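You operate a simulated robot arm through the tools that you are given. There is no shell and no other tool. Be economical: measure what you need, move in short steps, check, and stop when the job is done.

The job below is to be done with a simulated robot arm. You get a single attempt, and the scene is never put back.

## Task
Clear the cabinet mat with the magnet and dump the swarf in its box.
Fine: stand the magnet on the open box's bars to press its release; then the magnet goes back where it stood and the flap is shut; release it nowhere else, fingers clear of the flap. Set down upright: swarf magnet. What is to be rubbed or washed off counts as gone when no trace of it is left.

Only the result counts: the job must be done as asked and must still hold three seconds after the hand-in. Knocking over, shifting, dropping, spilling or breaking anything else fails it.

## Robot
A 6-joint arm with a two-finger parallel gripper, fixed in place. Base frame: the origin is at the foot of the arm, x ahead of it, y to its left, z up; the work surface is at about z = 1. Lengths are in m, angles in degrees, forces in N, time in s.
With the tool pointing down near the work surface it reaches from about 0.34 to 0.82 m from the base axis. Its first joint turns from -166.0 to 166.0 degrees. Payload 3.91 kg.
The tool frame sits at the grasp point between the pads (the TCP): z along the fingers, y along the line on which they close. The tips reach 0.03 m beyond it. Largest opening 0.11 m; finger width 0.02, thickness 0.01; the body of the gripper, 0.048 by 0.112 m, starts 0.055 m behind the TCP.
Orientation is told as [roll, pitch, yaw] about the base's x, y, z axes, in that order, counted from this pose: with the fingers straight down and closing along the base's y, the tool's x points along the base's -x, its y along +y and its z along -z.

## Interface
- The arm moves only by the tool drive_tool. Its argument "deltas" is a list of rows, each a list of 7 numbers: the shift along the tool's x, y, z in m, then the turn, a rotation vector about the tool's x, y, z in degrees, then the opening in per cent of the stroke, from 0 (shut) to 100 (fully open). In form: [[dx, dy, dz, rx, ry, rz, fingers], ...]. A call has 1 to 10 rows; each row is the pose to reach, as a shift and turn from the pose commanded when the call began, along the tool's axes at that moment. A row lasts 0.2 s, in which the tool goes at most 0.05 m and 8.6 degrees; a call with a longer step from one row to the next is refused whole, and so is a gripper value outside its range. A pose out of reach is approached as far as the arm can. The call stops where the force on the tool passes 40 N (or 10 N more than at its start, if that is more) or the arm is blocked; 0.2 s more then pass. Each finger travels about 0.045 m/s and halts on what it meets, pressing with about 26 N; the grip force reading is that of the motor and also rises with nothing between the fingers. The clock runs only during rows and for 0.2 s after the last one: add rows that repeat a pose to give the fingers time. The reply holds the time, the measured pose of the TCP, the force on the tool along the base axes, the opening and the grip force, in the units named above and with some noise, with the torque about the TCP (base axes, N m) and any sound that the robot's microphone picked up, and new pictures: "pictures" is both (left out), scene, wrist or none.
- Cameras (640 x 400 px; columns grow to the right, rows downward): "scene" is fixed at [0.4013, -0.6491, 1.7894]; the picture's right is [0.05, 1.00, 0.00], its down [0.90, -0.04, -0.43] and it looks along [-0.43, 0.02, -0.90] (base axes); focal length 347 px, centre (320, 200). "wrist" rides on the gripper at [0.077, 0.007, -0.114] in the tool frame; the picture's right is [-0.09, 1.00, 0.00], its down [-0.80, -0.07, -0.59] and it looks along [-0.59, -0.05, 0.80] (tool axes); focal length 270 px, centre (320, 200). There is no depth. A picture from a camera that has moved, and an enlarged one, comes with that camera's place and axes in the base frame and with its lens.
- lift_body(by): slides the trunk up (or, below 0, down) by that many m; the arm rides with it, the base frame stays. It gives what a move gives, with no picture.
- enlarge(camera, box): a new picture of the part [left, top, right, bottom] of that camera's present view, enlarged. It takes no simulated time.
- hand_in(): hands the job in; it is judged then, once.

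Go step by step. Nothing tells you positions but the pictures and the camera data: compare them with the known pose of the tool, close in by small moves and look again before you grip or let go. The budget is 120 turns and 200 pictures, counting those below and the enlarged ones. Unless the task says otherwise, let go and move clear before handing in, and close with one line.

The tools are called after ">>>" by a JSON object that holds its "fn" and its "kwargs". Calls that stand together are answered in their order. drive_tool: Moves the arm, as the interface text tells. Its arguments: {"type":"object","properties":{"deltas":{"type":"array","items":{"type":"array","items":{"type":"number"}}},"pictures":{"type":"string","enum":["both","scene","wrist","none"]}},"required":["deltas"]} The other tools are called the same way: lift_body (by) slides the trunk up or down; enlarge (camera, box) takes an enlarged picture of a part of a camera's view; hand_in () hands the job in.

At the start:

```text
time_s: 0.0
eef_pos: [0.0166, -0.3934, 1.3475]
tool_rot: [0.0, 0.1, 0.0]
wrist_force: [0.1, -0.5, 0.9]
ft_torque: [0.0, 0.01, -0.01]
finger_gap: 0.11
grasp_force: 0.1
trunk travel left (down, up): [-0.575, 0.035]
```

scene: 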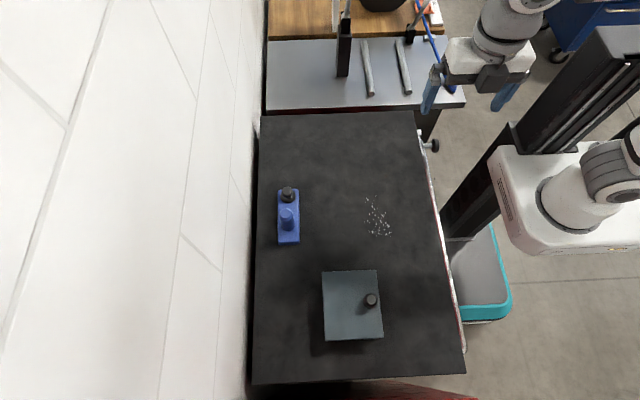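
wrist: 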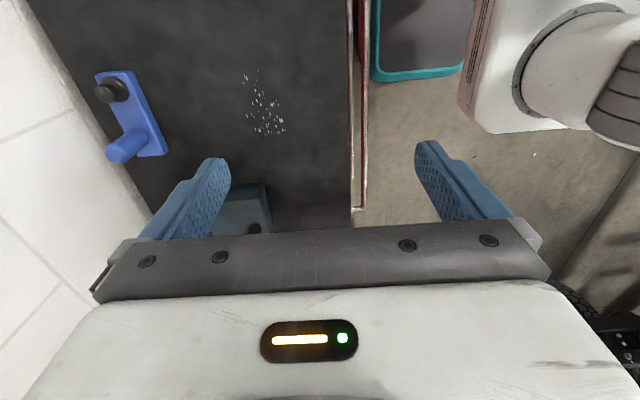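

I see a dark cabinet top with a blue magnet tool at left, a sprinkle of swarf, and a grey box with a knobbed flap. I'll look closer first.

>>> {"fn": "enlarge", "kwargs": {"camera": "scene", "box": [250, 170, 410, 270]}}

>>> {"fn": "enlarge", "kwargs": {"camera": "scene", "box": [280, 255, 440, 355]}}

>>> {"fn": "enlarge", "kwargs": {"camera": "wrist", "box": [60, 40, 300, 190]}}

```text
4.00 times, centred on (330, 220) of scene
camera zoom: at [0.4013, -0.6491, 1.7894], right [0.05, 1.0, 0.0], down [0.9, -0.04, -0.43], along [-0.43, 0.02, -0.9], focal length 1386 px, centre (280, 120)
```

zoom: 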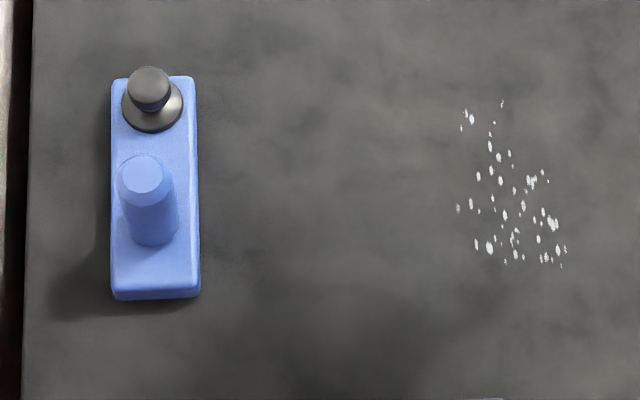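

```text
4.00 times, centred on (360, 305) of scene
camera zoom: at [0.4013, -0.6491, 1.7894], right [0.05, 1.0, 0.0], down [0.9, -0.04, -0.43], along [-0.43, 0.02, -0.9], focal length 1386 px, centre (160, -220)
```

zoom: 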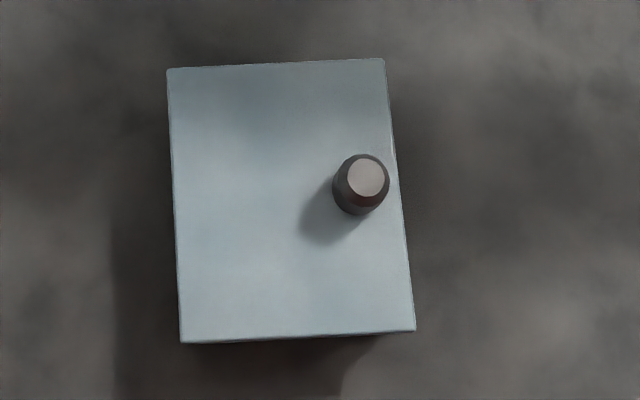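

```text
2.67 times, centred on (180, 115) of wrist
camera zoom: at [-0.0603, -0.3847, 1.4622], right [0.09, 1.0, 0.0], down [0.8, -0.07, 0.59], along [0.59, -0.05, -0.8], focal length 721 px, centre (693, 427)
```

zoom: 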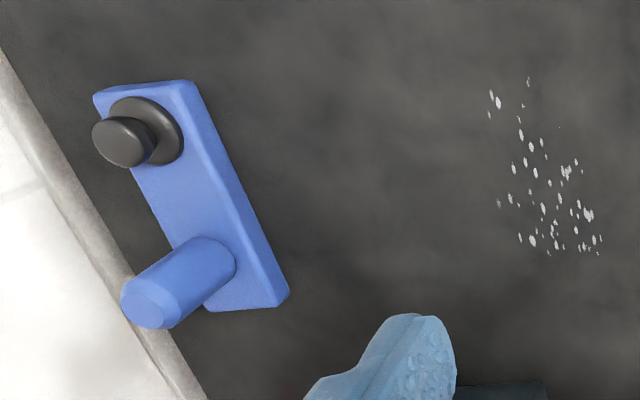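

The knob is at the lid's +y side, so the hinge is probably on the −y side. I'll move the wrist camera closer to get parallax on the box and magnet.

>>> {"fn": "drive_tool", "kwargs": {"deltas": [[-0.022, -0.036, 0.01, 0, 0, 0, 100], [-0.044, -0.073, 0.02, 0, 0, 0, 100], [-0.066, -0.11, 0.03, 0, 0, 0, 100], [-0.088, -0.147, 0.04, 0, 0, 0, 100], [-0.11, -0.184, 0.05, 0, 0, 0, 100]]}}

```text
time_s: 1.2
eef_pos: [0.1267, -0.578, 1.2949]
tool_rot: [0.0, 0.0, 0.0]
wrist_force: [0.5, 0.3, -0.8]
ft_torque: [-0.02, -0.02, -0.04]
finger_gap: 0.11
grasp_force: 0.1
trunk travel left (down, up): [-0.575, 0.035]
camera wrist: at [0.0493, -0.5709, 1.4104], right [0.09, 1.0, 0.0], down [0.8, -0.07, 0.59], along [0.59, -0.05, -0.8], focal length 270 px, centre (320, 200)
```

scene: 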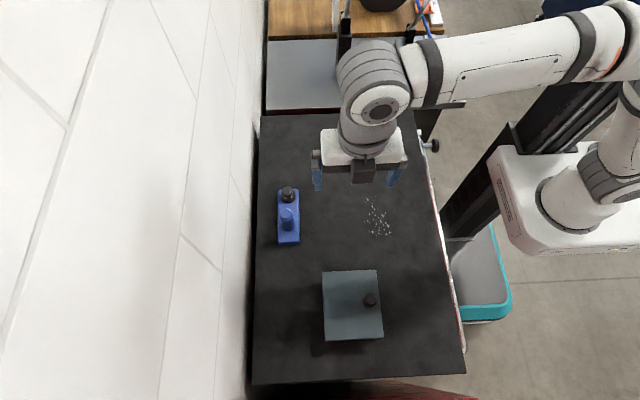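
wrist: 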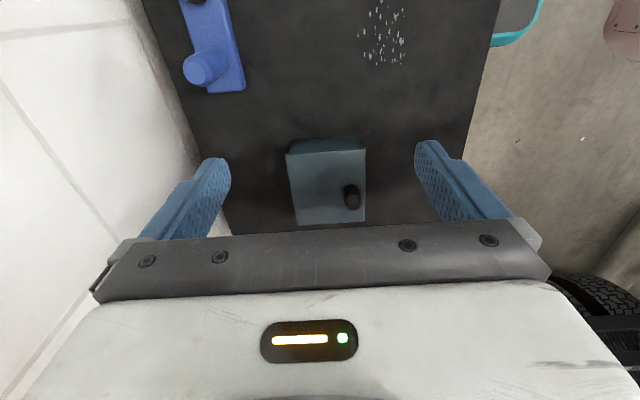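

>>> {"fn": "enlarge", "kwargs": {"camera": "wrist", "box": [260, 120, 404, 240]}}

>>> {"fn": "enlarge", "kwargs": {"camera": "wrist", "box": [150, 0, 294, 100]}}

```text
3.33 times, centred on (332, 180) of wrist
camera zoom: at [0.0493, -0.5709, 1.4104], right [0.09, 1.0, 0.0], down [0.8, -0.07, 0.59], along [0.59, -0.05, -0.8], focal length 901 px, centre (280, 267)
```

zoom: 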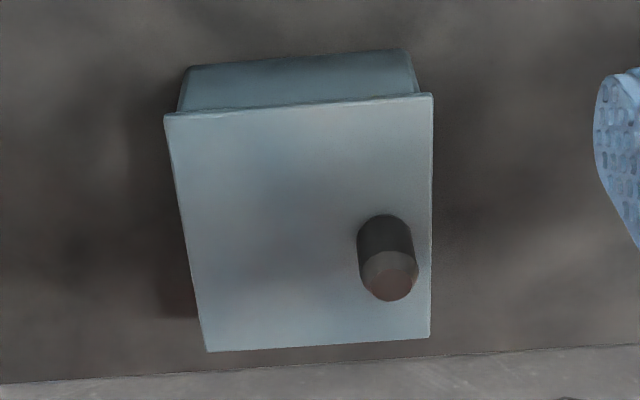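

```text
4.00 times, centred on (222, 50) of wrist
camera zoom: at [0.0493, -0.5709, 1.4104], right [0.09, 1.0, 0.0], down [0.8, -0.07, 0.59], along [0.59, -0.05, -0.8], focal length 1081 px, centre (712, 800)
```

zoom: 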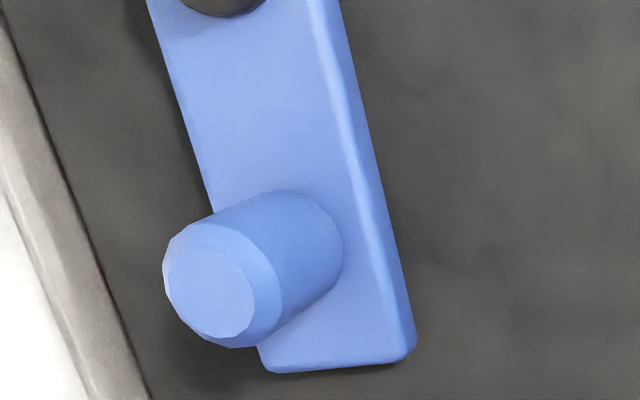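

Triangulation gives the lid top at z≈1.06, spanning x 0.222–0.358 and y −0.637…−0.520. The lid knob is at (0.290, −0.543) with its top at z≈1.098, and the magnet handle is at (0.100, −0.709). I'll go above the lid knob and turn so the fingers close along x, parallel to the hinge.

>>> {"fn": "drive_tool", "kwargs": {"deltas": [[-0.0163, 0.0035, 0.01, 0, 0, 8.5, 100], [-0.0326, 0.007, 0.02, 0, 0, 17, 100], [-0.0489, 0.0105, 0.03, 0, 0, 25.5, 100], [-0.0652, 0.014, 0.04, 0, 0, 34, 100], [-0.0815, 0.0175, 0.05, 0, 0, 42.5, 100], [-0.0978, 0.021, 0.06, 0, 0, 51, 90], [-0.1141, 0.0245, 0.07, 0, 0, 59.5, 80], [-0.1304, 0.028, 0.08, 0, 0, 68, 70], [-0.1467, 0.0315, 0.09, 0, 0, 76.5, 60], [-0.163, 0.035, 0.1, 0, 0, 85, 60]], "pictures": "none"}}

>>> {"fn": "drive_tool", "kwargs": {"deltas": [[0, 0, 0, 0, 0, 5, 60], [0, 0, 0, 0, 0, 5, 60]]}}

```text
time_s: 3.4
eef_pos: [0.2904, -0.5428, 1.1996]
tool_rot: [0.0, 0.1, -85.2]
wrist_force: [-0.4, -0.4, 0.1]
ft_torque: [0.0, 0.01, 0.0]
finger_gap: 0.0659
grasp_force: 0.1
trunk travel left (down, up): [-0.575, 0.035]
```

```text
time_s: 4.0
eef_pos: [0.2902, -0.5417, 1.1985]
tool_rot: [0.0, 0.0, -90.1]
wrist_force: [0.2, -0.8, 0.4]
ft_torque: [0.02, -0.01, -0.01]
finger_gap: 0.0663
grasp_force: 0.0
trunk travel left (down, up): [-0.575, 0.035]
camera wrist: at [0.2971, -0.464, 1.3135], right [1.0, -0.09, 0.0], down [-0.07, -0.8, 0.59], along [-0.05, -0.59, -0.8], focal length 270 px, centre (320, 200)
```

scene: 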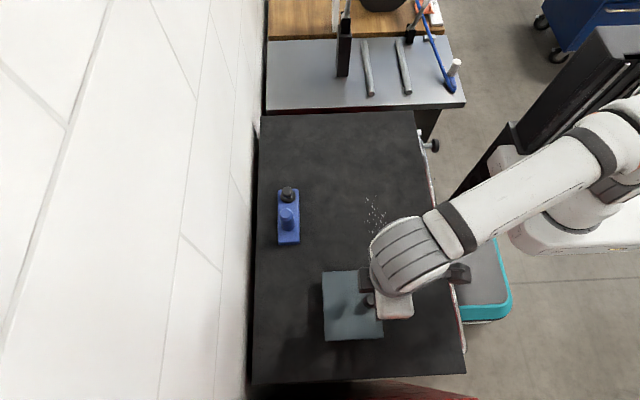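
wrist: 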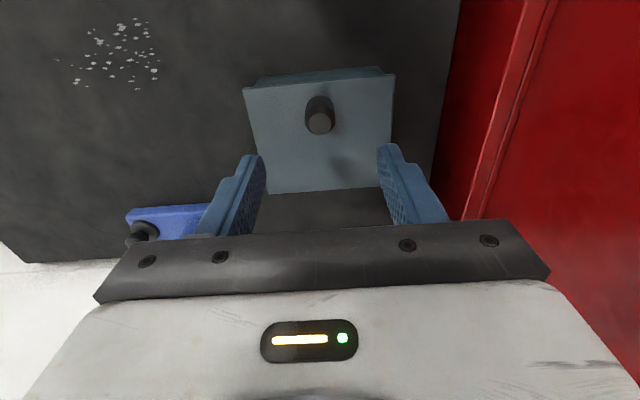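

The knob sits right between the fingers. I'll descend to knob height and look before gripping.

>>> {"fn": "drive_tool", "kwargs": {"deltas": [[0.001, 0, 0.035, 0, 0, 0, 60], [0.001, 0, 0.07, 0, 0, 0, 60], [0.001, 0, 0.099, 0, 0, 0, 60]], "pictures": "wrist"}}

```text
time_s: 4.8
eef_pos: [0.2875, -0.541, 1.0978]
tool_rot: [0.0, 0.0, -90.0]
wrist_force: [0.2, -0.3, 0.5]
ft_torque: [-0.01, 0.02, -0.04]
finger_gap: 0.0661
grasp_force: 0.0
trunk travel left (down, up): [-0.575, 0.035]
camera wrist: at [0.2945, -0.4627, 1.2125], right [1.0, -0.09, 0.0], down [-0.07, -0.8, 0.59], along [-0.05, -0.59, -0.8], focal length 270 px, centre (320, 200)
```

wrist: 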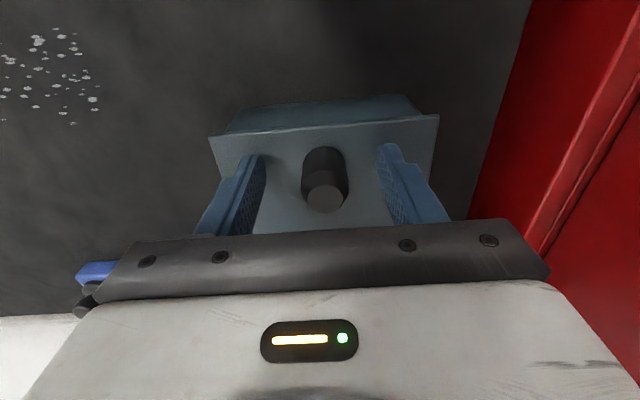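

Centred within a few mm. I'll close on the knob.

>>> {"fn": "drive_tool", "kwargs": {"deltas": [[-0.003, 0.002, 0, 0, 0, 0, 60], [-0.003, 0.002, 0, 0, 0, 0, 30], [-0.003, 0.002, 0, 0, 0, 0, 10], [-0.003, 0.002, 0, 0, 0, 0, 10], [-0.003, 0.002, 0, 0, 0, 0, 10]], "pictures": "wrist"}}

```text
time_s: 6.0
eef_pos: [0.289, -0.5437, 1.0981]
tool_rot: [0.0, 0.0, -90.0]
wrist_force: [-3.3, 0.2, -0.9]
ft_torque: [0.05, -0.72, 0.01]
finger_gap: 0.0253
grasp_force: 44.4
trunk travel left (down, up): [-0.575, 0.035]
camera wrist: at [0.2967, -0.4656, 1.2126], right [1.0, -0.09, 0.0], down [-0.07, -0.8, 0.59], along [-0.05, -0.59, -0.8], focal length 270 px, centre (320, 200)
```

wrist: 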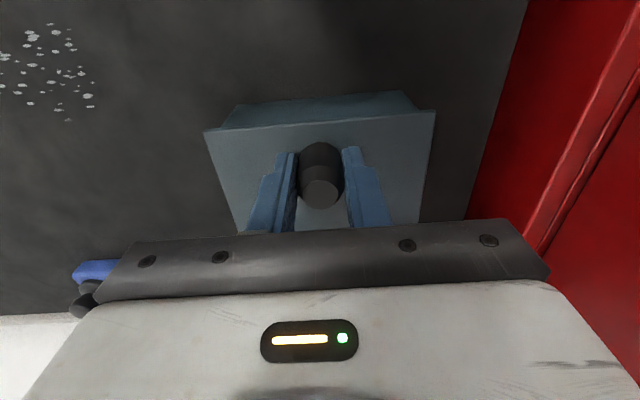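

The knob is gripped (25 mm). I'll lift along a small arc about the presumed hinge on the −y edge and check the force.

>>> {"fn": "drive_tool", "kwargs": {"deltas": [[-0.0026, 0, -0.008, 0, 0, 0, 10], [-0.0059, 0, -0.0157, 0, 0, 0, 10], [-0.0099, 0, -0.0232, 0, 0, 0, 10], [-0.0145, 0, -0.0302, 0, 0, 0, 10]]}}

```text
time_s: 7.0
eef_pos: [0.2897, -0.5579, 1.1281]
tool_rot: [0.1, 0.2, -90.1]
wrist_force: [-14.1, 5.0, -12.5]
ft_torque: [1.32, -0.49, -0.1]
finger_gap: 0.0256
grasp_force: 45.1
trunk travel left (down, up): [-0.575, 0.035]
camera wrist: at [0.2968, -0.4806, 1.2431], right [1.0, -0.09, 0.0], down [-0.07, -0.8, 0.59], along [-0.05, -0.59, -0.81], focal length 270 px, centre (320, 200)
```

scene: 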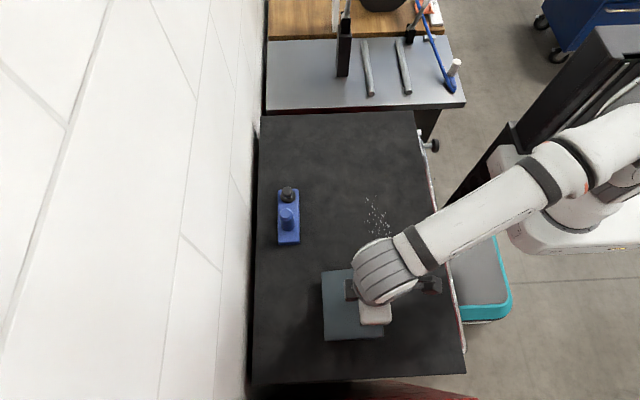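
wrist: 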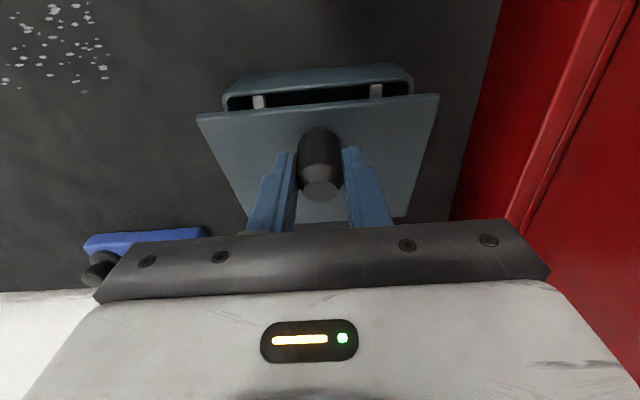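

The lid swings as expected and the two bars are visible inside. I'll continue along the arc.

>>> {"fn": "drive_tool", "kwargs": {"deltas": [[-0.0052, 0, -0.0067, 0, 0, 0, 10], [-0.0134, 0, -0.0151, 0, 0, 0, 10], [-0.0225, 0, -0.0225, 0, 0, 0, 10], [-0.0326, 0, -0.0288, 0, 0, 0, 10], [-0.0433, 0, -0.0337, 0, 0, 0, 10]]}}

```text
time_s: 8.2
eef_pos: [0.2916, -0.5998, 1.165]
tool_rot: [0.1, 0.0, -90.0]
wrist_force: [-13.0, 14.2, 1.3]
ft_torque: [1.4, 0.5, 0.29]
finger_gap: 0.0253
grasp_force: 44.5
trunk travel left (down, up): [-0.575, 0.035]
camera wrist: at [0.2966, -0.5215, 1.2787], right [1.0, -0.09, 0.0], down [-0.07, -0.8, 0.6], along [-0.05, -0.59, -0.8], focal length 270 px, centre (320, 200)
```

scene: 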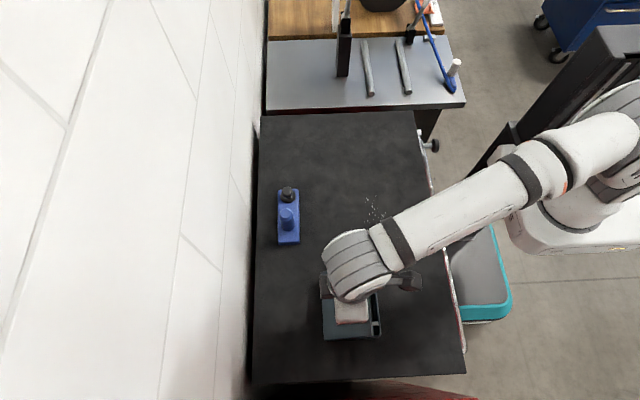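
wrist: 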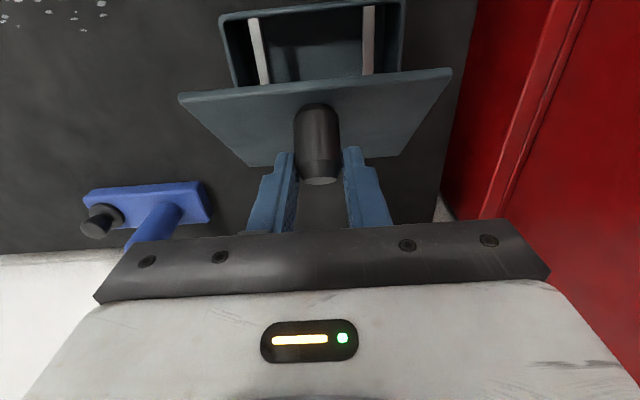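

>>> {"fn": "drive_tool", "kwargs": {"deltas": [[-0.0112, 0, -0.0037, 0, 0, 0, 10], [-0.0228, 0, -0.0059, 0, 0, 0, 10], [-0.0345, 0, -0.0067, 0, 0, 0, 10], [-0.0463, 0, -0.0061, 0, 0, 0, 10], [-0.0579, 0, -0.004, 0, 0, 0, 10], [-0.0692, 0, -0.0005, 0, 0, 0, 10]]}}

```text
time_s: 9.6
eef_pos: [0.2898, -0.6701, 1.1642]
tool_rot: [0.0, -0.1, -90.0]
wrist_force: [-10.0, 8.1, 10.8]
ft_torque: [1.13, 0.07, 0.15]
finger_gap: 0.0253
grasp_force: 45.3
trunk travel left (down, up): [-0.575, 0.035]
camera wrist: at [0.2965, -0.5906, 1.2792], right [1.0, -0.09, 0.0], down [-0.07, -0.8, 0.6], along [-0.05, -0.59, -0.8], focal length 270 px, centre (320, 200)
```

scene: 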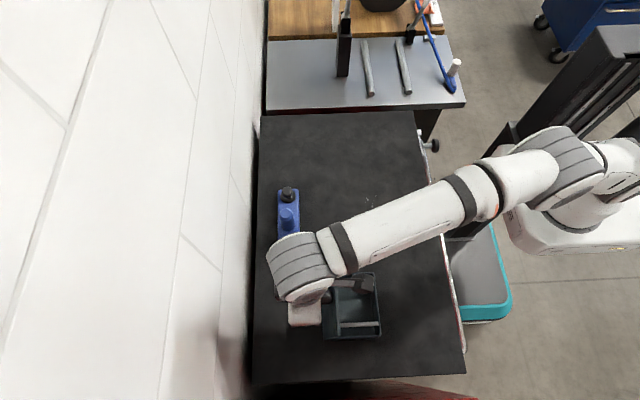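
wrist: 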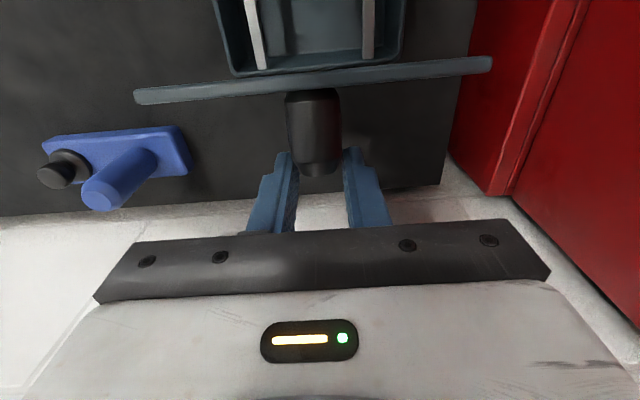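

The lid is just past vertical. I'll go a little further so it leans back, still slowly.

>>> {"fn": "drive_tool", "kwargs": {"deltas": [[-0.0057, 0, 0.002, 0, 0, 0, 10], [-0.0108, 0, 0.0048, 0, 0, 0, 10], [-0.0165, 0, 0.0082, 0, 0, 0, 10]]}}

```text
time_s: 10.4
eef_pos: [0.2899, -0.6826, 1.1608]
tool_rot: [0.1, -0.2, -90.0]
wrist_force: [-12.3, 30.1, 22.0]
ft_torque: [0.93, 0.14, 0.09]
finger_gap: 0.0254
grasp_force: 44.4
trunk travel left (down, up): [-0.575, 0.035]
camera wrist: at [0.2964, -0.6029, 1.2747], right [1.0, -0.09, 0.0], down [-0.07, -0.8, 0.6], along [-0.05, -0.59, -0.8], focal length 270 px, centre (320, 200)
```

scene: 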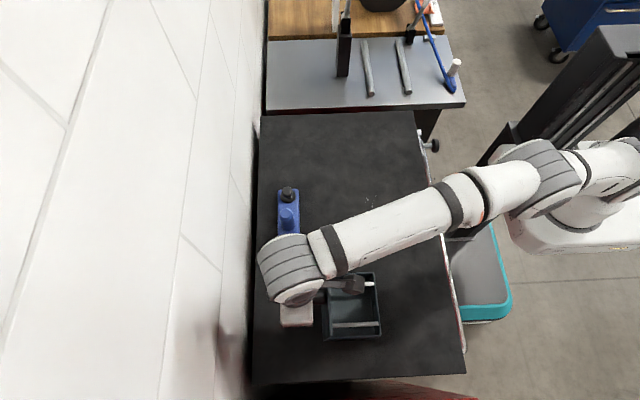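
wrist: 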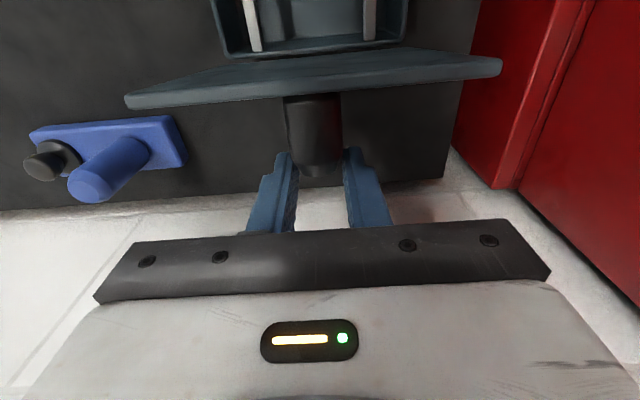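

Force has risen, so the lid is at its stop (about 103°). I'll relieve the push slightly and open the fingers.

>>> {"fn": "drive_tool", "kwargs": {"deltas": [[0.003, 0, -0.001, 0, 0, 0, 10], [0.003, 0, -0.001, 0, 0, 0, 35], [0.003, 0, -0.001, 0, 0, 0, 50], [0.003, 0, -0.001, 0, 0, 0, 60], [0.003, 0, -0.001, 0, 0, 0, 60]], "pictures": "wrist"}}

```text
time_s: 11.6
eef_pos: [0.2928, -0.6851, 1.1567]
tool_rot: [0.0, 0.0, -90.0]
wrist_force: [0.5, -0.4, -0.2]
ft_torque: [-0.02, -0.02, 0.0]
finger_gap: 0.0662
grasp_force: 0.0
trunk travel left (down, up): [-0.575, 0.035]
camera wrist: at [0.2988, -0.6064, 1.2701], right [1.0, -0.09, 0.0], down [-0.07, -0.8, 0.59], along [-0.05, -0.59, -0.8], focal length 270 px, centre (320, 200)
```

wrist: 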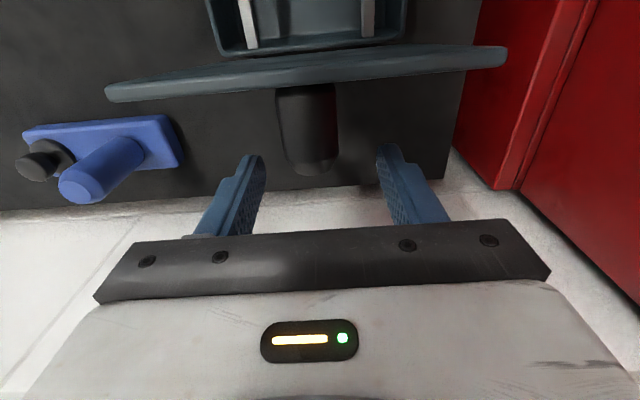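

The lid holds open. I'll rise clear and go above the magnet handle.

>>> {"fn": "drive_tool", "kwargs": {"deltas": [[0, 0, -0.045, 0, 0, 0, 60], [0, 0, -0.09, 0, 0, 0, 60], [-0.006, -0.045, -0.09, 0, 0, 0, 66], [-0.012, -0.09, -0.09, 0, 0, 0, 66], [-0.018, -0.135, -0.09, 0, 0, 0, 66], [-0.02, -0.18, -0.09, 0, 0, 0, 66], [-0.024, -0.193, -0.06, 0, 0, 0, 66]]}}

```text
time_s: 13.2
eef_pos: [0.0977, -0.7088, 1.2151]
tool_rot: [0.0, 0.0, -90.0]
wrist_force: [-0.7, -0.2, -0.2]
ft_torque: [0.0, 0.01, 0.02]
finger_gap: 0.0727
grasp_force: 0.1
out of reach, approached as far as the arm can: row 2, 3
trunk travel left (down, up): [-0.575, 0.035]
camera wrist: at [0.1051, -0.631, 1.3293], right [1.0, -0.09, 0.0], down [-0.07, -0.8, 0.59], along [-0.05, -0.59, -0.8], focal length 270 px, centre (320, 200)
```

scene: 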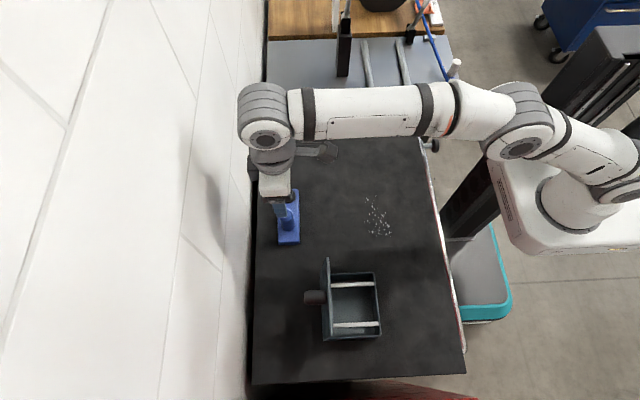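
wrist: 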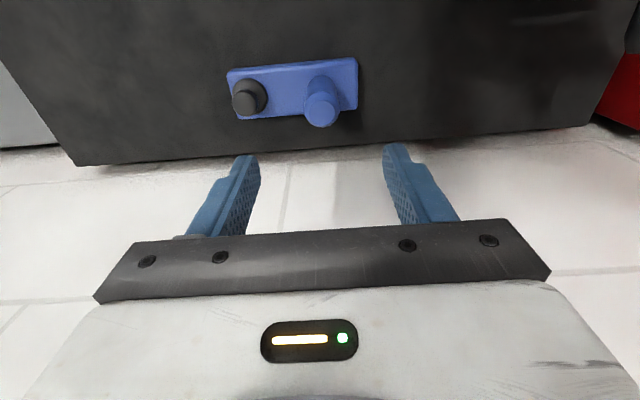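

>>> {"fn": "enlarge", "kwargs": {"camera": "wrist", "box": [210, 40, 370, 140]}}

>>> {"fn": "enlarge", "kwargs": {"camera": "scene", "box": [280, 245, 440, 345]}}

```text
4.00 times, centred on (290, 90) of wrist
camera zoom: at [0.1051, -0.631, 1.3293], right [1.0, -0.09, 0.0], down [-0.07, -0.8, 0.59], along [-0.05, -0.59, -0.8], focal length 1081 px, centre (440, 640)
```

zoom: 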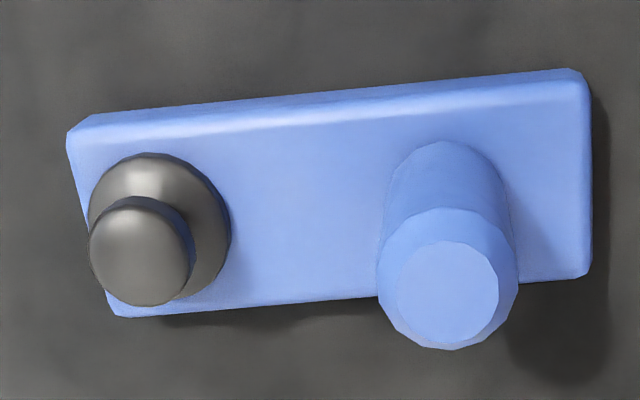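

```text
4.00 times, centred on (360, 295) of scene
camera zoom: at [0.4013, -0.6491, 1.7894], right [0.05, 1.0, 0.0], down [0.9, -0.04, -0.43], along [-0.43, 0.02, -0.9], focal length 1386 px, centre (160, -180)
```

zoom: 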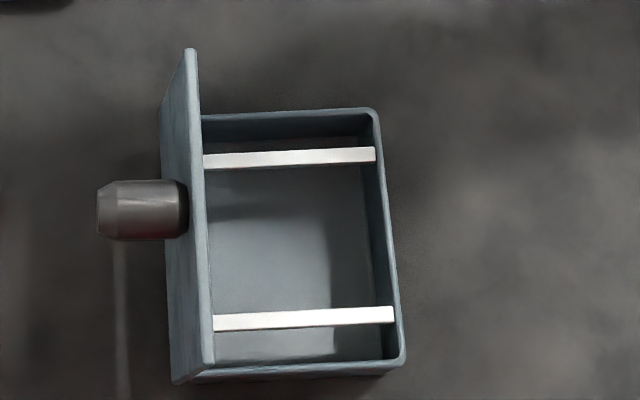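

The box is open with two bars along y at x≈0.249 and 0.331. The magnet plate is at x 0.003–0.139 with its release plunger at x≈0.021 and its handle at x≈0.100. I'll descend around the handle.

>>> {"fn": "drive_tool", "kwargs": {"deltas": [[0, 0.003, 0.045, 0, 0, 0, 66], [0, 0.003, 0.09, 0, 0, 0, 66], [0, 0.003, 0.12, 0, 0, 0, 66], [0, 0.003, 0.147, 0, 0, 0, 66]]}}

```text
time_s: 14.2
eef_pos: [0.102, -0.7099, 1.0667]
tool_rot: [0.0, 0.0, -90.1]
wrist_force: [0.0, 0.1, 0.9]
ft_torque: [0.01, 0.01, -0.03]
finger_gap: 0.0726
grasp_force: 0.0
trunk travel left (down, up): [-0.575, 0.035]
camera wrist: at [0.1089, -0.6311, 1.1811], right [1.0, -0.09, 0.0], down [-0.07, -0.8, 0.59], along [-0.05, -0.59, -0.8], focal length 270 px, centre (320, 200)
```

scene: 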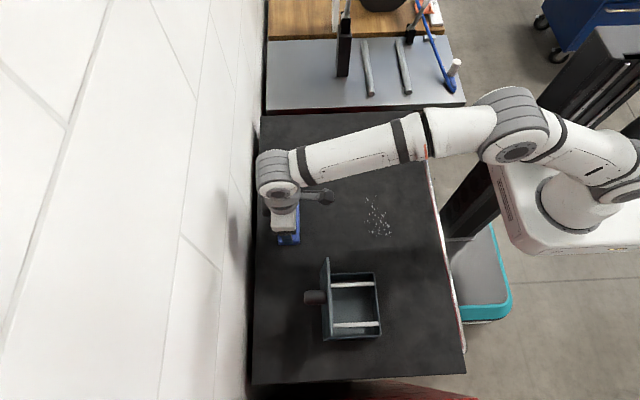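
wrist: 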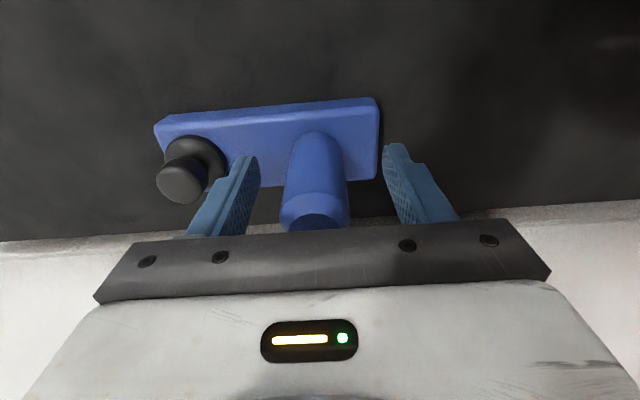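

>>> {"fn": "drive_tool", "kwargs": {"deltas": [[0, -0.001, 0, 0, 0, 0, 66], [0, -0.001, 0, 0, 0, 0, 45], [0, -0.001, 0, 0, 0, 0, 30], [0, -0.001, 0, 0, 0, 0, 15], [0, -0.001, 0, 0, 0, 0, 15], [0, -0.001, 0, 0, 0, 0, 15]], "pictures": "wrist"}}

```text
time_s: 15.6
eef_pos: [0.1006, -0.7095, 1.0686]
tool_rot: [0.1, 0.0, -90.0]
wrist_force: [-4.3, -0.4, 1.0]
ft_torque: [0.04, -0.13, 0.03]
finger_gap: 0.0319
grasp_force: 26.6
trunk travel left (down, up): [-0.575, 0.035]
camera wrist: at [0.1072, -0.6306, 1.1826], right [1.0, -0.09, 0.0], down [-0.07, -0.8, 0.59], along [-0.05, -0.59, -0.8], focal length 270 px, centre (320, 200)
```

wrist: 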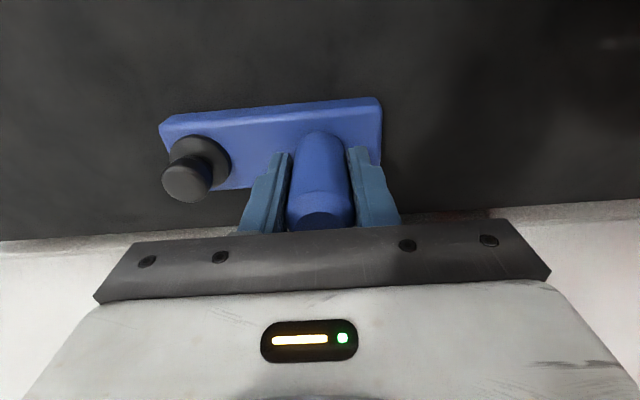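

The handle is gripped, with a resting reference TCP of (0.1006, −0.7095, 1.0686). I'll lift a little and check that it hangs level.

>>> {"fn": "drive_tool", "kwargs": {"deltas": [[0, 0, -0.01, 0, 0, 0, 15], [0, 0, -0.02, 0, 0, 0, 15]]}}

```text
time_s: 16.2
eef_pos: [0.0999, -0.71, 1.0878]
tool_rot: [0.1, 0.0, -90.0]
wrist_force: [0.3, 0.0, -7.7]
ft_torque: [0.0, -0.24, 0.0]
finger_gap: 0.0319
grasp_force: 25.8
trunk travel left (down, up): [-0.575, 0.035]
camera wrist: at [0.1071, -0.6311, 1.2028], right [1.0, -0.09, 0.0], down [-0.07, -0.8, 0.59], along [-0.05, -0.59, -0.8], focal length 270 px, centre (320, 200)
```

scene: 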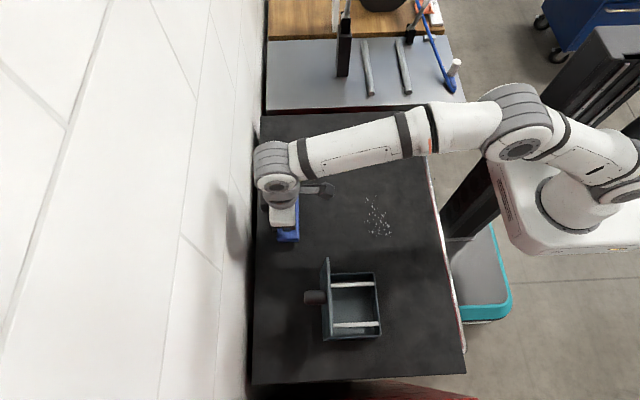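
wrist: 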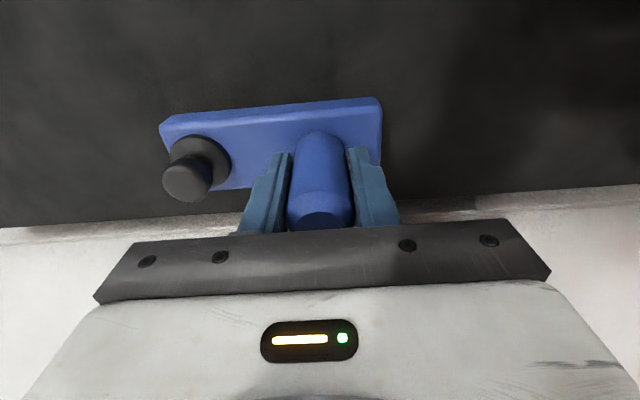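

It's held level (7.7 N, COM at plate centre). The plate's x-span covers the swarf's, so I'll sweep along +y about 3 mm above the mat.

>>> {"fn": "drive_tool", "kwargs": {"deltas": [[0.045, 0, 0, 0, 0, 0, 15], [0.09, 0, 0, 0, 0, 0, 15], [0.13, 0, 0, 0, 0, 0, 15], [0.14, 0, 0.0165, 0, 0, 0, 15], [0.16, 0, 0.0165, 0, 0, 0, 15], [0.18, 0, 0.0165, 0, 0, 0, 15], [0.2, 0, 0.0165, 0, 0, 0, 15], [0.22, 0, 0.0165, 0, 0, 0, 15], [0.24, 0, 0.0165, 0, 0, 0, 15], [0.26, 0, 0.0165, 0, 0, 0, 15]]}}

```text
time_s: 18.4
eef_pos: [0.0993, -0.4477, 1.0713]
tool_rot: [0.0, -0.1, -90.1]
wrist_force: [-0.1, 0.3, -8.3]
ft_torque: [0.01, -0.18, -0.02]
finger_gap: 0.0315
grasp_force: 25.4
trunk travel left (down, up): [-0.575, 0.035]
camera wrist: at [0.1061, -0.3694, 1.1858], right [1.0, -0.09, 0.0], down [-0.07, -0.8, 0.59], along [-0.05, -0.59, -0.8], focal length 270 px, centre (320, 200)
```

scene: 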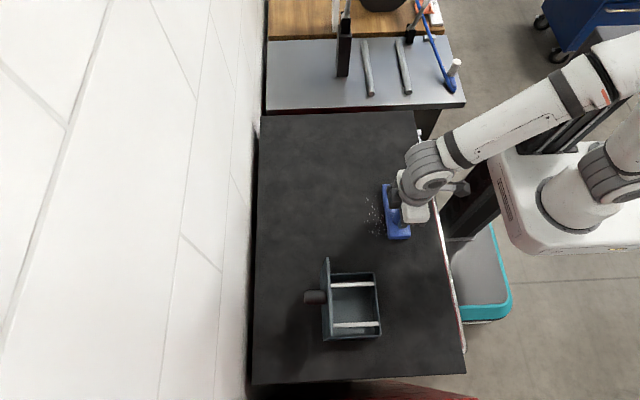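
wrist: 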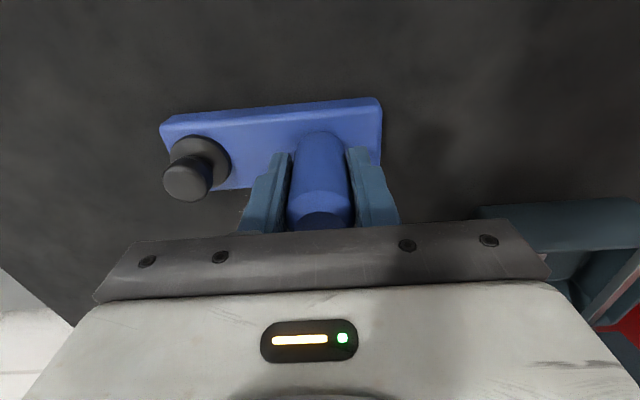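

>>> {"fn": "enlarge", "kwargs": {"camera": "scene", "box": [330, 165, 458, 265]}}

```text
4.00 times, centred on (394, 215) of scene
camera zoom: at [0.4013, -0.6491, 1.7894], right [0.05, 1.0, 0.0], down [0.9, -0.04, -0.43], along [-0.43, 0.02, -0.9], focal length 1386 px, centre (24, 140)
```

zoom: 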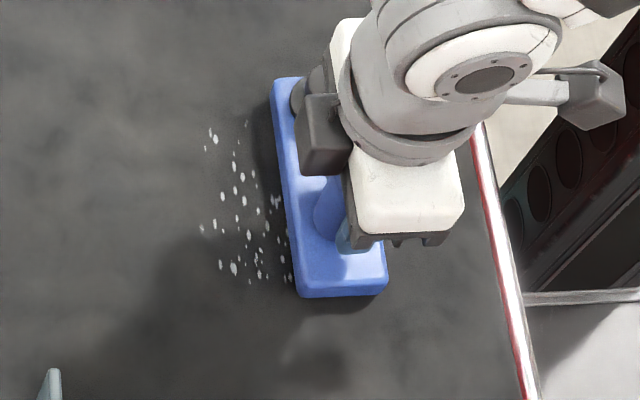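

At 3 mm nothing was picked up, so it needs contact. I'll lower it to touch the mat and slide back over the swarf.

>>> {"fn": "drive_tool", "kwargs": {"deltas": [[0.014, 0, 0, 0, 0, 0, 15], [0.014, 0, 0.003, 0, 0, 0, 15], [0.0, 0, 0.003, 0, 0, 0, 15], [-0.015, 0, 0.003, 0, 0, 0, 15], [-0.03, 0, 0.003, 0, 0, 0, 15], [-0.045, 0, 0.003, 0, 0, 0, 15], [-0.06, 0, 0.003, 0, 0, 0, 15], [-0.08, 0, 0.003, 0, 0, 0, 15], [-0.1, 0, 0.003, 0, 0, 0, 15], [-0.12, 0, 0.003, 0, 0, 0, 15]], "pictures": "scene"}}

>>> {"fn": "enlarge", "kwargs": {"camera": "scene", "box": [330, 165, 458, 265]}}

```text
time_s: 20.6
eef_pos: [0.1023, -0.5681, 1.0685]
tool_rot: [0.1, 0.1, -90.0]
wrist_force: [0.4, -0.1, -7.5]
ft_torque: [0.0, -0.26, -0.01]
finger_gap: 0.0316
grasp_force: 26.0
trunk travel left (down, up): [-0.575, 0.035]
```

scene: 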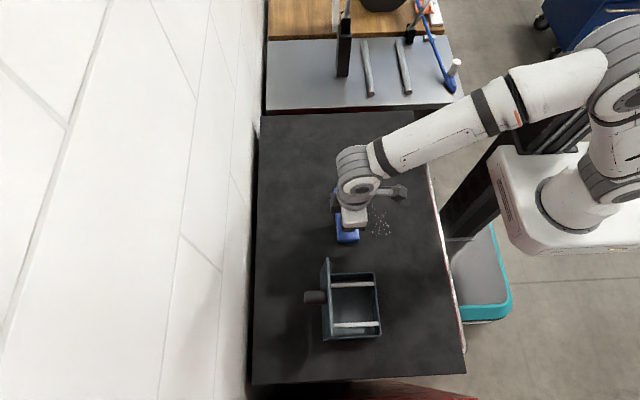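

```text
4.00 times, centred on (394, 215) of scene
camera zoom: at [0.4013, -0.6491, 1.7894], right [0.05, 1.0, 0.0], down [0.9, -0.04, -0.43], along [-0.43, 0.02, -0.9], focal length 1386 px, centre (24, 140)
```

zoom: 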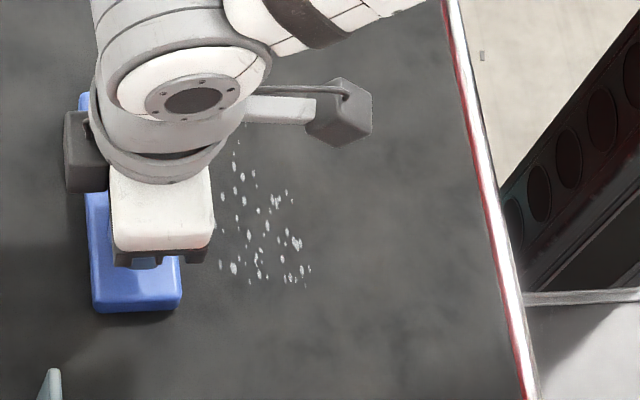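

The wrist still carries the full weight, so there was no contact. I'll find the contact height here next to the swarf.

>>> {"fn": "drive_tool", "kwargs": {"deltas": [[0, 0, 0.001, 0, 0, 0, 15], [0, 0, 0.001, 0, 0, 0, 15]], "pictures": "none"}}

>>> {"fn": "drive_tool", "kwargs": {"deltas": [[0, 0, 0.001, 0, 0, 0, 15], [0, 0, 0.001, 0, 0, 0, 15]], "pictures": "none"}}

```text
time_s: 21.2
eef_pos: [0.1015, -0.5685, 1.0682]
tool_rot: [0.0, -0.1, -90.0]
wrist_force: [-0.1, -1.1, -2.0]
ft_torque: [0.08, -0.26, 0.02]
finger_gap: 0.0317
grasp_force: 26.4
trunk travel left (down, up): [-0.575, 0.035]
```

```text
time_s: 21.8
eef_pos: [0.1031, -0.5687, 1.0695]
tool_rot: [0.0, -0.3, -90.0]
wrist_force: [4.0, -4.3, 12.3]
ft_torque: [0.22, 0.38, -0.02]
finger_gap: 0.0316
grasp_force: 26.0
trunk travel left (down, up): [-0.575, 0.035]
```

In contact now. I'll ease off 0.7 mm and sweep +y slowly with light contact.

>>> {"fn": "drive_tool", "kwargs": {"deltas": [[0, 0, -0.0007, 0, 0, 0, 15], [0.015, 0, -0.0007, 0, 0, 0, 15], [0.03, 0, -0.0007, 0, 0, 0, 15], [0.045, 0, -0.0007, 0, 0, 0, 15], [0.06, 0, -0.0007, 0, 0, 0, 15], [0.07, 0, -0.0007, 0, 0, 0, 15]], "pictures": "scene"}}

>>> {"fn": "enlarge", "kwargs": {"camera": "scene", "box": [330, 165, 458, 265]}}

```text
time_s: 23.2
eef_pos: [0.1007, -0.4968, 1.0678]
tool_rot: [0.0, 0.0, -90.0]
wrist_force: [0.2, -4.9, 11.3]
ft_torque: [-0.24, 0.37, 0.01]
finger_gap: 0.0318
grasp_force: 25.9
trunk travel left (down, up): [-0.575, 0.035]
```

scene: 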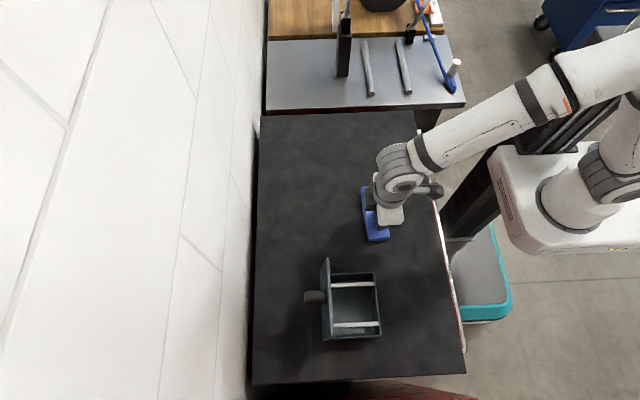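

```text
4.00 times, centred on (394, 215) of scene
camera zoom: at [0.4013, -0.6491, 1.7894], right [0.05, 1.0, 0.0], down [0.9, -0.04, -0.43], along [-0.43, 0.02, -0.9], focal length 1386 px, centre (24, 140)
```

zoom: 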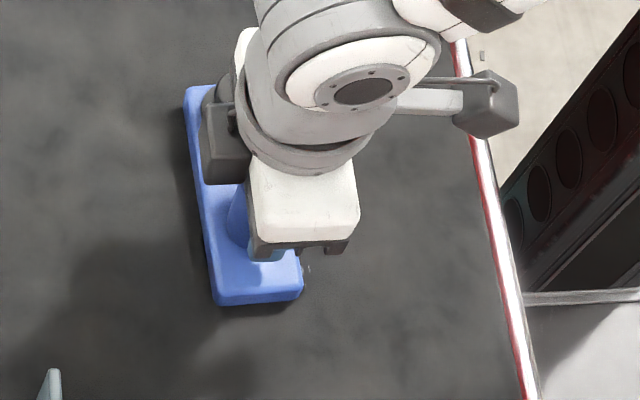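

The swept side is clean. I'll continue to the +y edge and then come back.

>>> {"fn": "drive_tool", "kwargs": {"deltas": [[0.015, 0, 0, 0, 0, 0, 15], [0.03, 0, 0, 0, 0, 0, 15], [0.045, 0, 0, 0, 0, 0, 15], [0.06, 0, 0, 0, 0, 0, 15], [0.045, 0, 0, 0, 0, 0, 15], [0.03, 0, 0, 0, 0, 0, 15], [0.015, 0, 0, 0, 0, 0, 15], [-0.005, 0, 0, 0, 0, 0, 15], [-0.035, 0, -0.02, 0, 0, 0, 15], [-0.08, 0, -0.04, 0, 0, 0, 15]], "pictures": "scene"}}

>>> {"fn": "enlarge", "kwargs": {"camera": "scene", "box": [330, 165, 458, 265]}}

```text
time_s: 25.4
eef_pos: [0.1004, -0.5835, 1.104]
tool_rot: [0.0, 0.2, -90.0]
wrist_force: [0.2, 0.5, -7.8]
ft_torque: [0.04, -0.2, 0.0]
finger_gap: 0.0314
grasp_force: 25.6
trunk travel left (down, up): [-0.575, 0.035]
```

scene: 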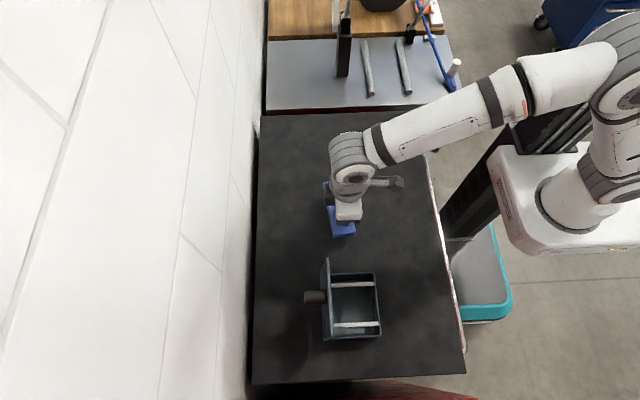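

```text
4.00 times, centred on (394, 215) of scene
camera zoom: at [0.4013, -0.6491, 1.7894], right [0.05, 1.0, 0.0], down [0.9, -0.04, -0.43], along [-0.43, 0.02, -0.9], focal length 1386 px, centre (24, 140)
```

zoom: 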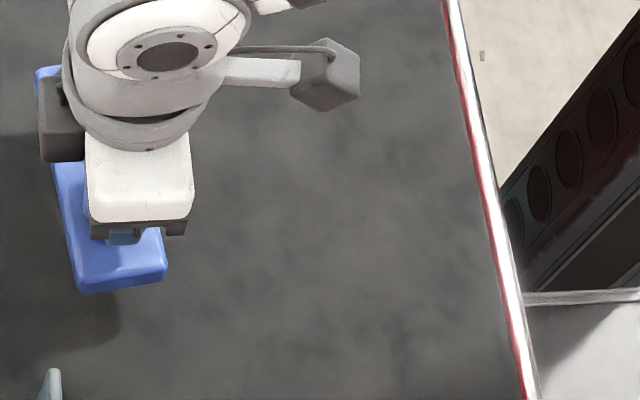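

The visible mat is clean, but the plate looks slightly yawed in the grip. I'll check with the wrist camera.

>>> {"fn": "drive_tool", "kwargs": {"deltas": [[0, 0, -0.02, 0, 0, 0, 15]], "pictures": "wrist"}}

```text
time_s: 25.8
eef_pos: [0.1, -0.5814, 1.1288]
tool_rot: [0.0, 0.1, -89.9]
wrist_force: [0.1, 0.0, -8.1]
ft_torque: [0.04, -0.22, -0.02]
finger_gap: 0.0317
grasp_force: 25.6
trunk travel left (down, up): [-0.575, 0.035]
camera wrist: at [0.1074, -0.5036, 1.2426], right [1.0, -0.09, 0.0], down [-0.07, -0.8, 0.59], along [-0.05, -0.59, -0.8], focal length 270 px, centre (320, 200)
```

wrist: 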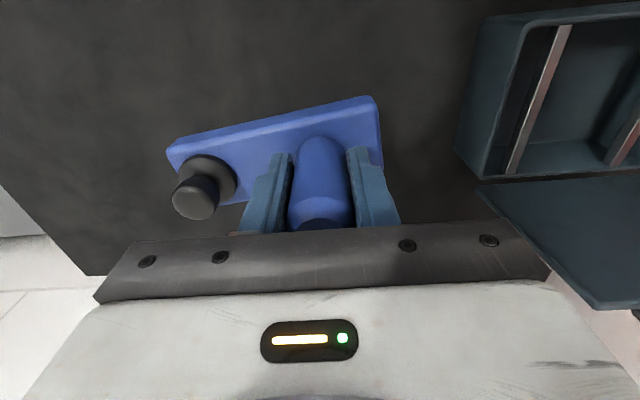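

The plate has yawed about +7.7° in the grip. I'll counter-yaw the tool by that much, lift, and carry it over the box, with bars at z≈1.055.

>>> {"fn": "drive_tool", "kwargs": {"deltas": [[0, 0, -0.04, 0, 0, 3, 15], [0.002, 0.03, -0.07, 0, 0, 7.7, 15], [0.003, 0.075, -0.07, 0, 0, 7.7, 15], [0.004, 0.12, -0.07, 0, 0, 7.7, 15], [0.005, 0.165, -0.07, 0, 0, 7.7, 15], [0.005, 0.205, -0.07, 0, 0, 7.7, 15], [0.005, 0.223, -0.07, 0, 0, 7.7, 15]]}}

>>> {"fn": "enlarge", "kwargs": {"camera": "scene", "box": [250, 100, 470, 260]}}

```text
time_s: 27.4
eef_pos: [0.3245, -0.5744, 1.1961]
tool_rot: [-0.1, 0.0, -97.7]
wrist_force: [-0.2, -1.0, -7.3]
ft_torque: [0.03, -0.22, -0.01]
finger_gap: 0.0314
grasp_force: 26.1
trunk travel left (down, up): [-0.575, 0.035]
camera wrist: at [0.3419, -0.4968, 1.3115], right [0.98, -0.22, 0.0], down [-0.18, -0.78, 0.59], along [-0.13, -0.58, -0.8], focal length 270 px, centre (320, 200)
```

scene: 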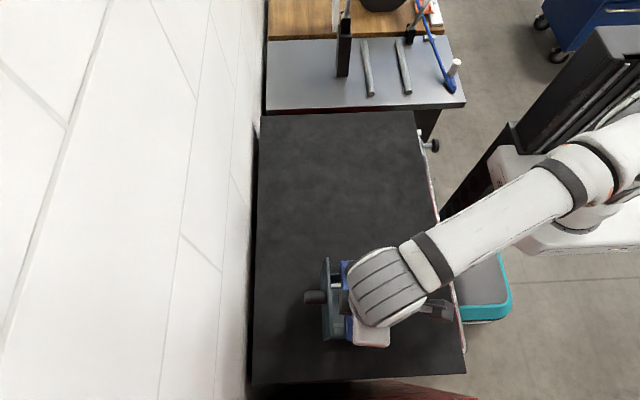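
wrist: 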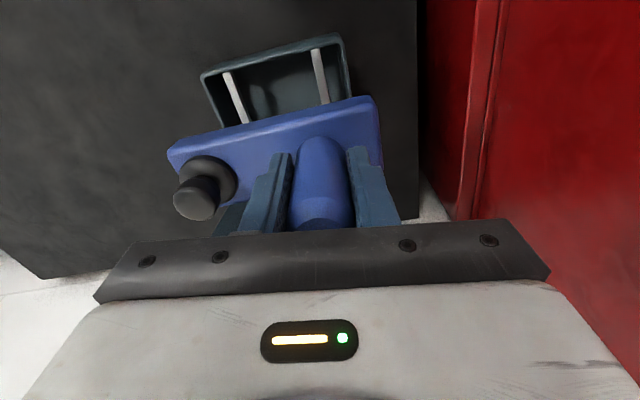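

```text
2.50 times, centred on (360, 180) of scene
camera zoom: at [0.4013, -0.6491, 1.7894], right [0.05, 1.0, 0.0], down [0.9, -0.04, -0.43], along [-0.43, 0.02, -0.9], focal length 866 px, centre (220, 250)
```

zoom: 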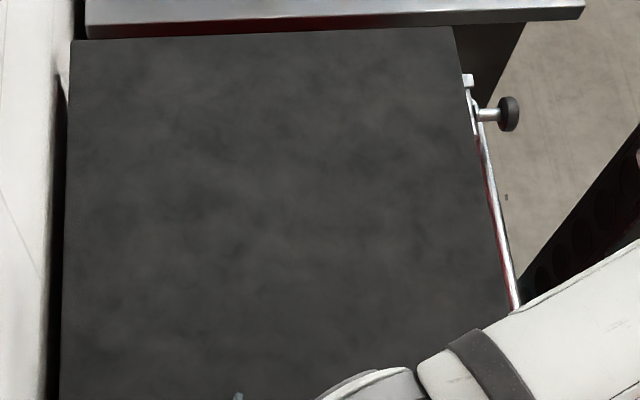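

The mat is spotless. I'll check alignment of the plate over the box.

>>> {"fn": "enlarge", "kwargs": {"camera": "scene", "box": [280, 245, 440, 345]}}

>>> {"fn": "enlarge", "kwargs": {"camera": "wrist", "box": [150, 20, 406, 240]}}

```text
4.00 times, centred on (360, 295) of scene
camera zoom: at [0.4013, -0.6491, 1.7894], right [0.05, 1.0, 0.0], down [0.9, -0.04, -0.43], along [-0.43, 0.02, -0.9], focal length 1386 px, centre (160, -180)
```

zoom: 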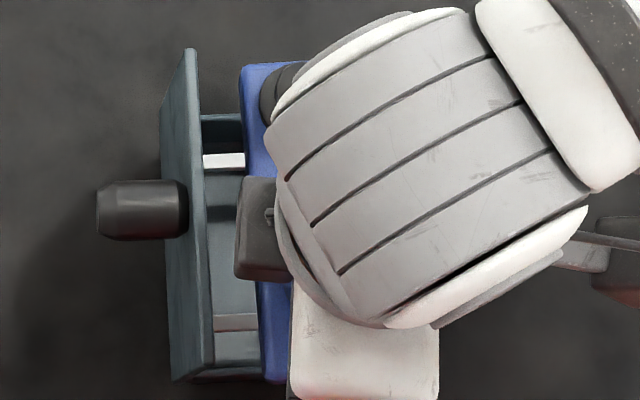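

```text
1.82 times, centred on (278, 130) of wrist
camera zoom: at [0.3419, -0.4968, 1.3115], right [0.98, -0.22, 0.0], down [-0.18, -0.78, 0.59], along [-0.13, -0.58, -0.8], focal length 491 px, centre (396, 327)
```

zoom: 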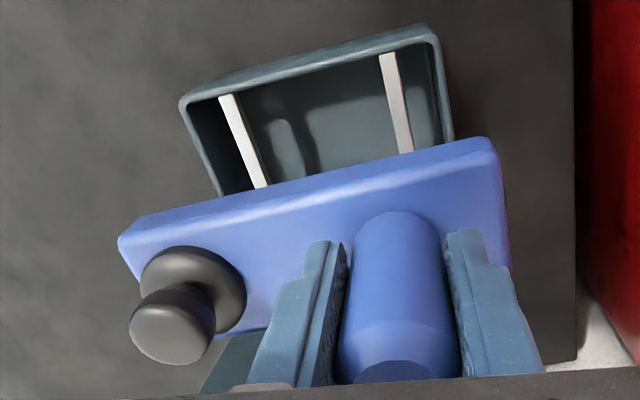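

Alignment is good. I'll descend to just above the bars, then seek contact.

>>> {"fn": "drive_tool", "kwargs": {"deltas": [[0, 0, 0.035, 0, 0, 0, 15], [0, 0, 0.065, 0, 0, 0, 15], [0, 0, 0.069, 0, 0, 0, 15], [0, 0, 0.069, 0, 0, 0, 15]]}}

```text
time_s: 28.4
eef_pos: [0.3247, -0.5736, 1.1276]
tool_rot: [0.0, 0.1, -97.7]
wrist_force: [-0.3, 0.0, -7.2]
ft_torque: [0.01, -0.2, 0.01]
finger_gap: 0.0315
grasp_force: 26.3
trunk travel left (down, up): [-0.575, 0.035]
camera wrist: at [0.3425, -0.4964, 1.2432], right [0.98, -0.22, 0.0], down [-0.18, -0.78, 0.59], along [-0.13, -0.58, -0.8], focal length 270 px, centre (320, 200)
```

scene: 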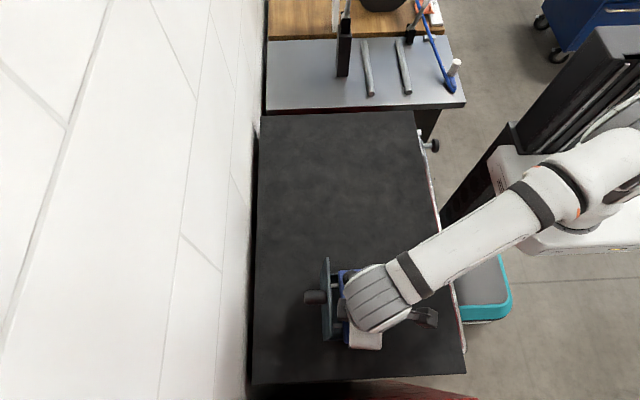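
wrist: 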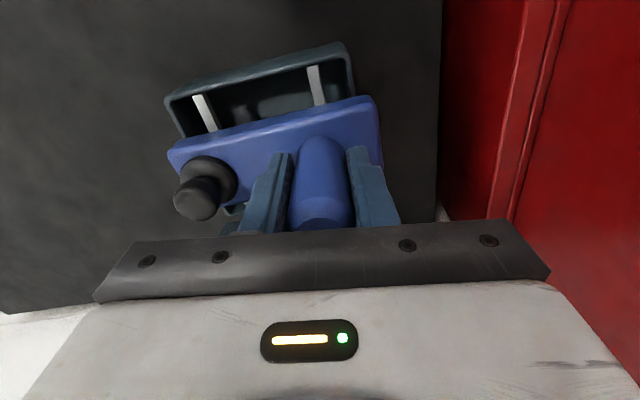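

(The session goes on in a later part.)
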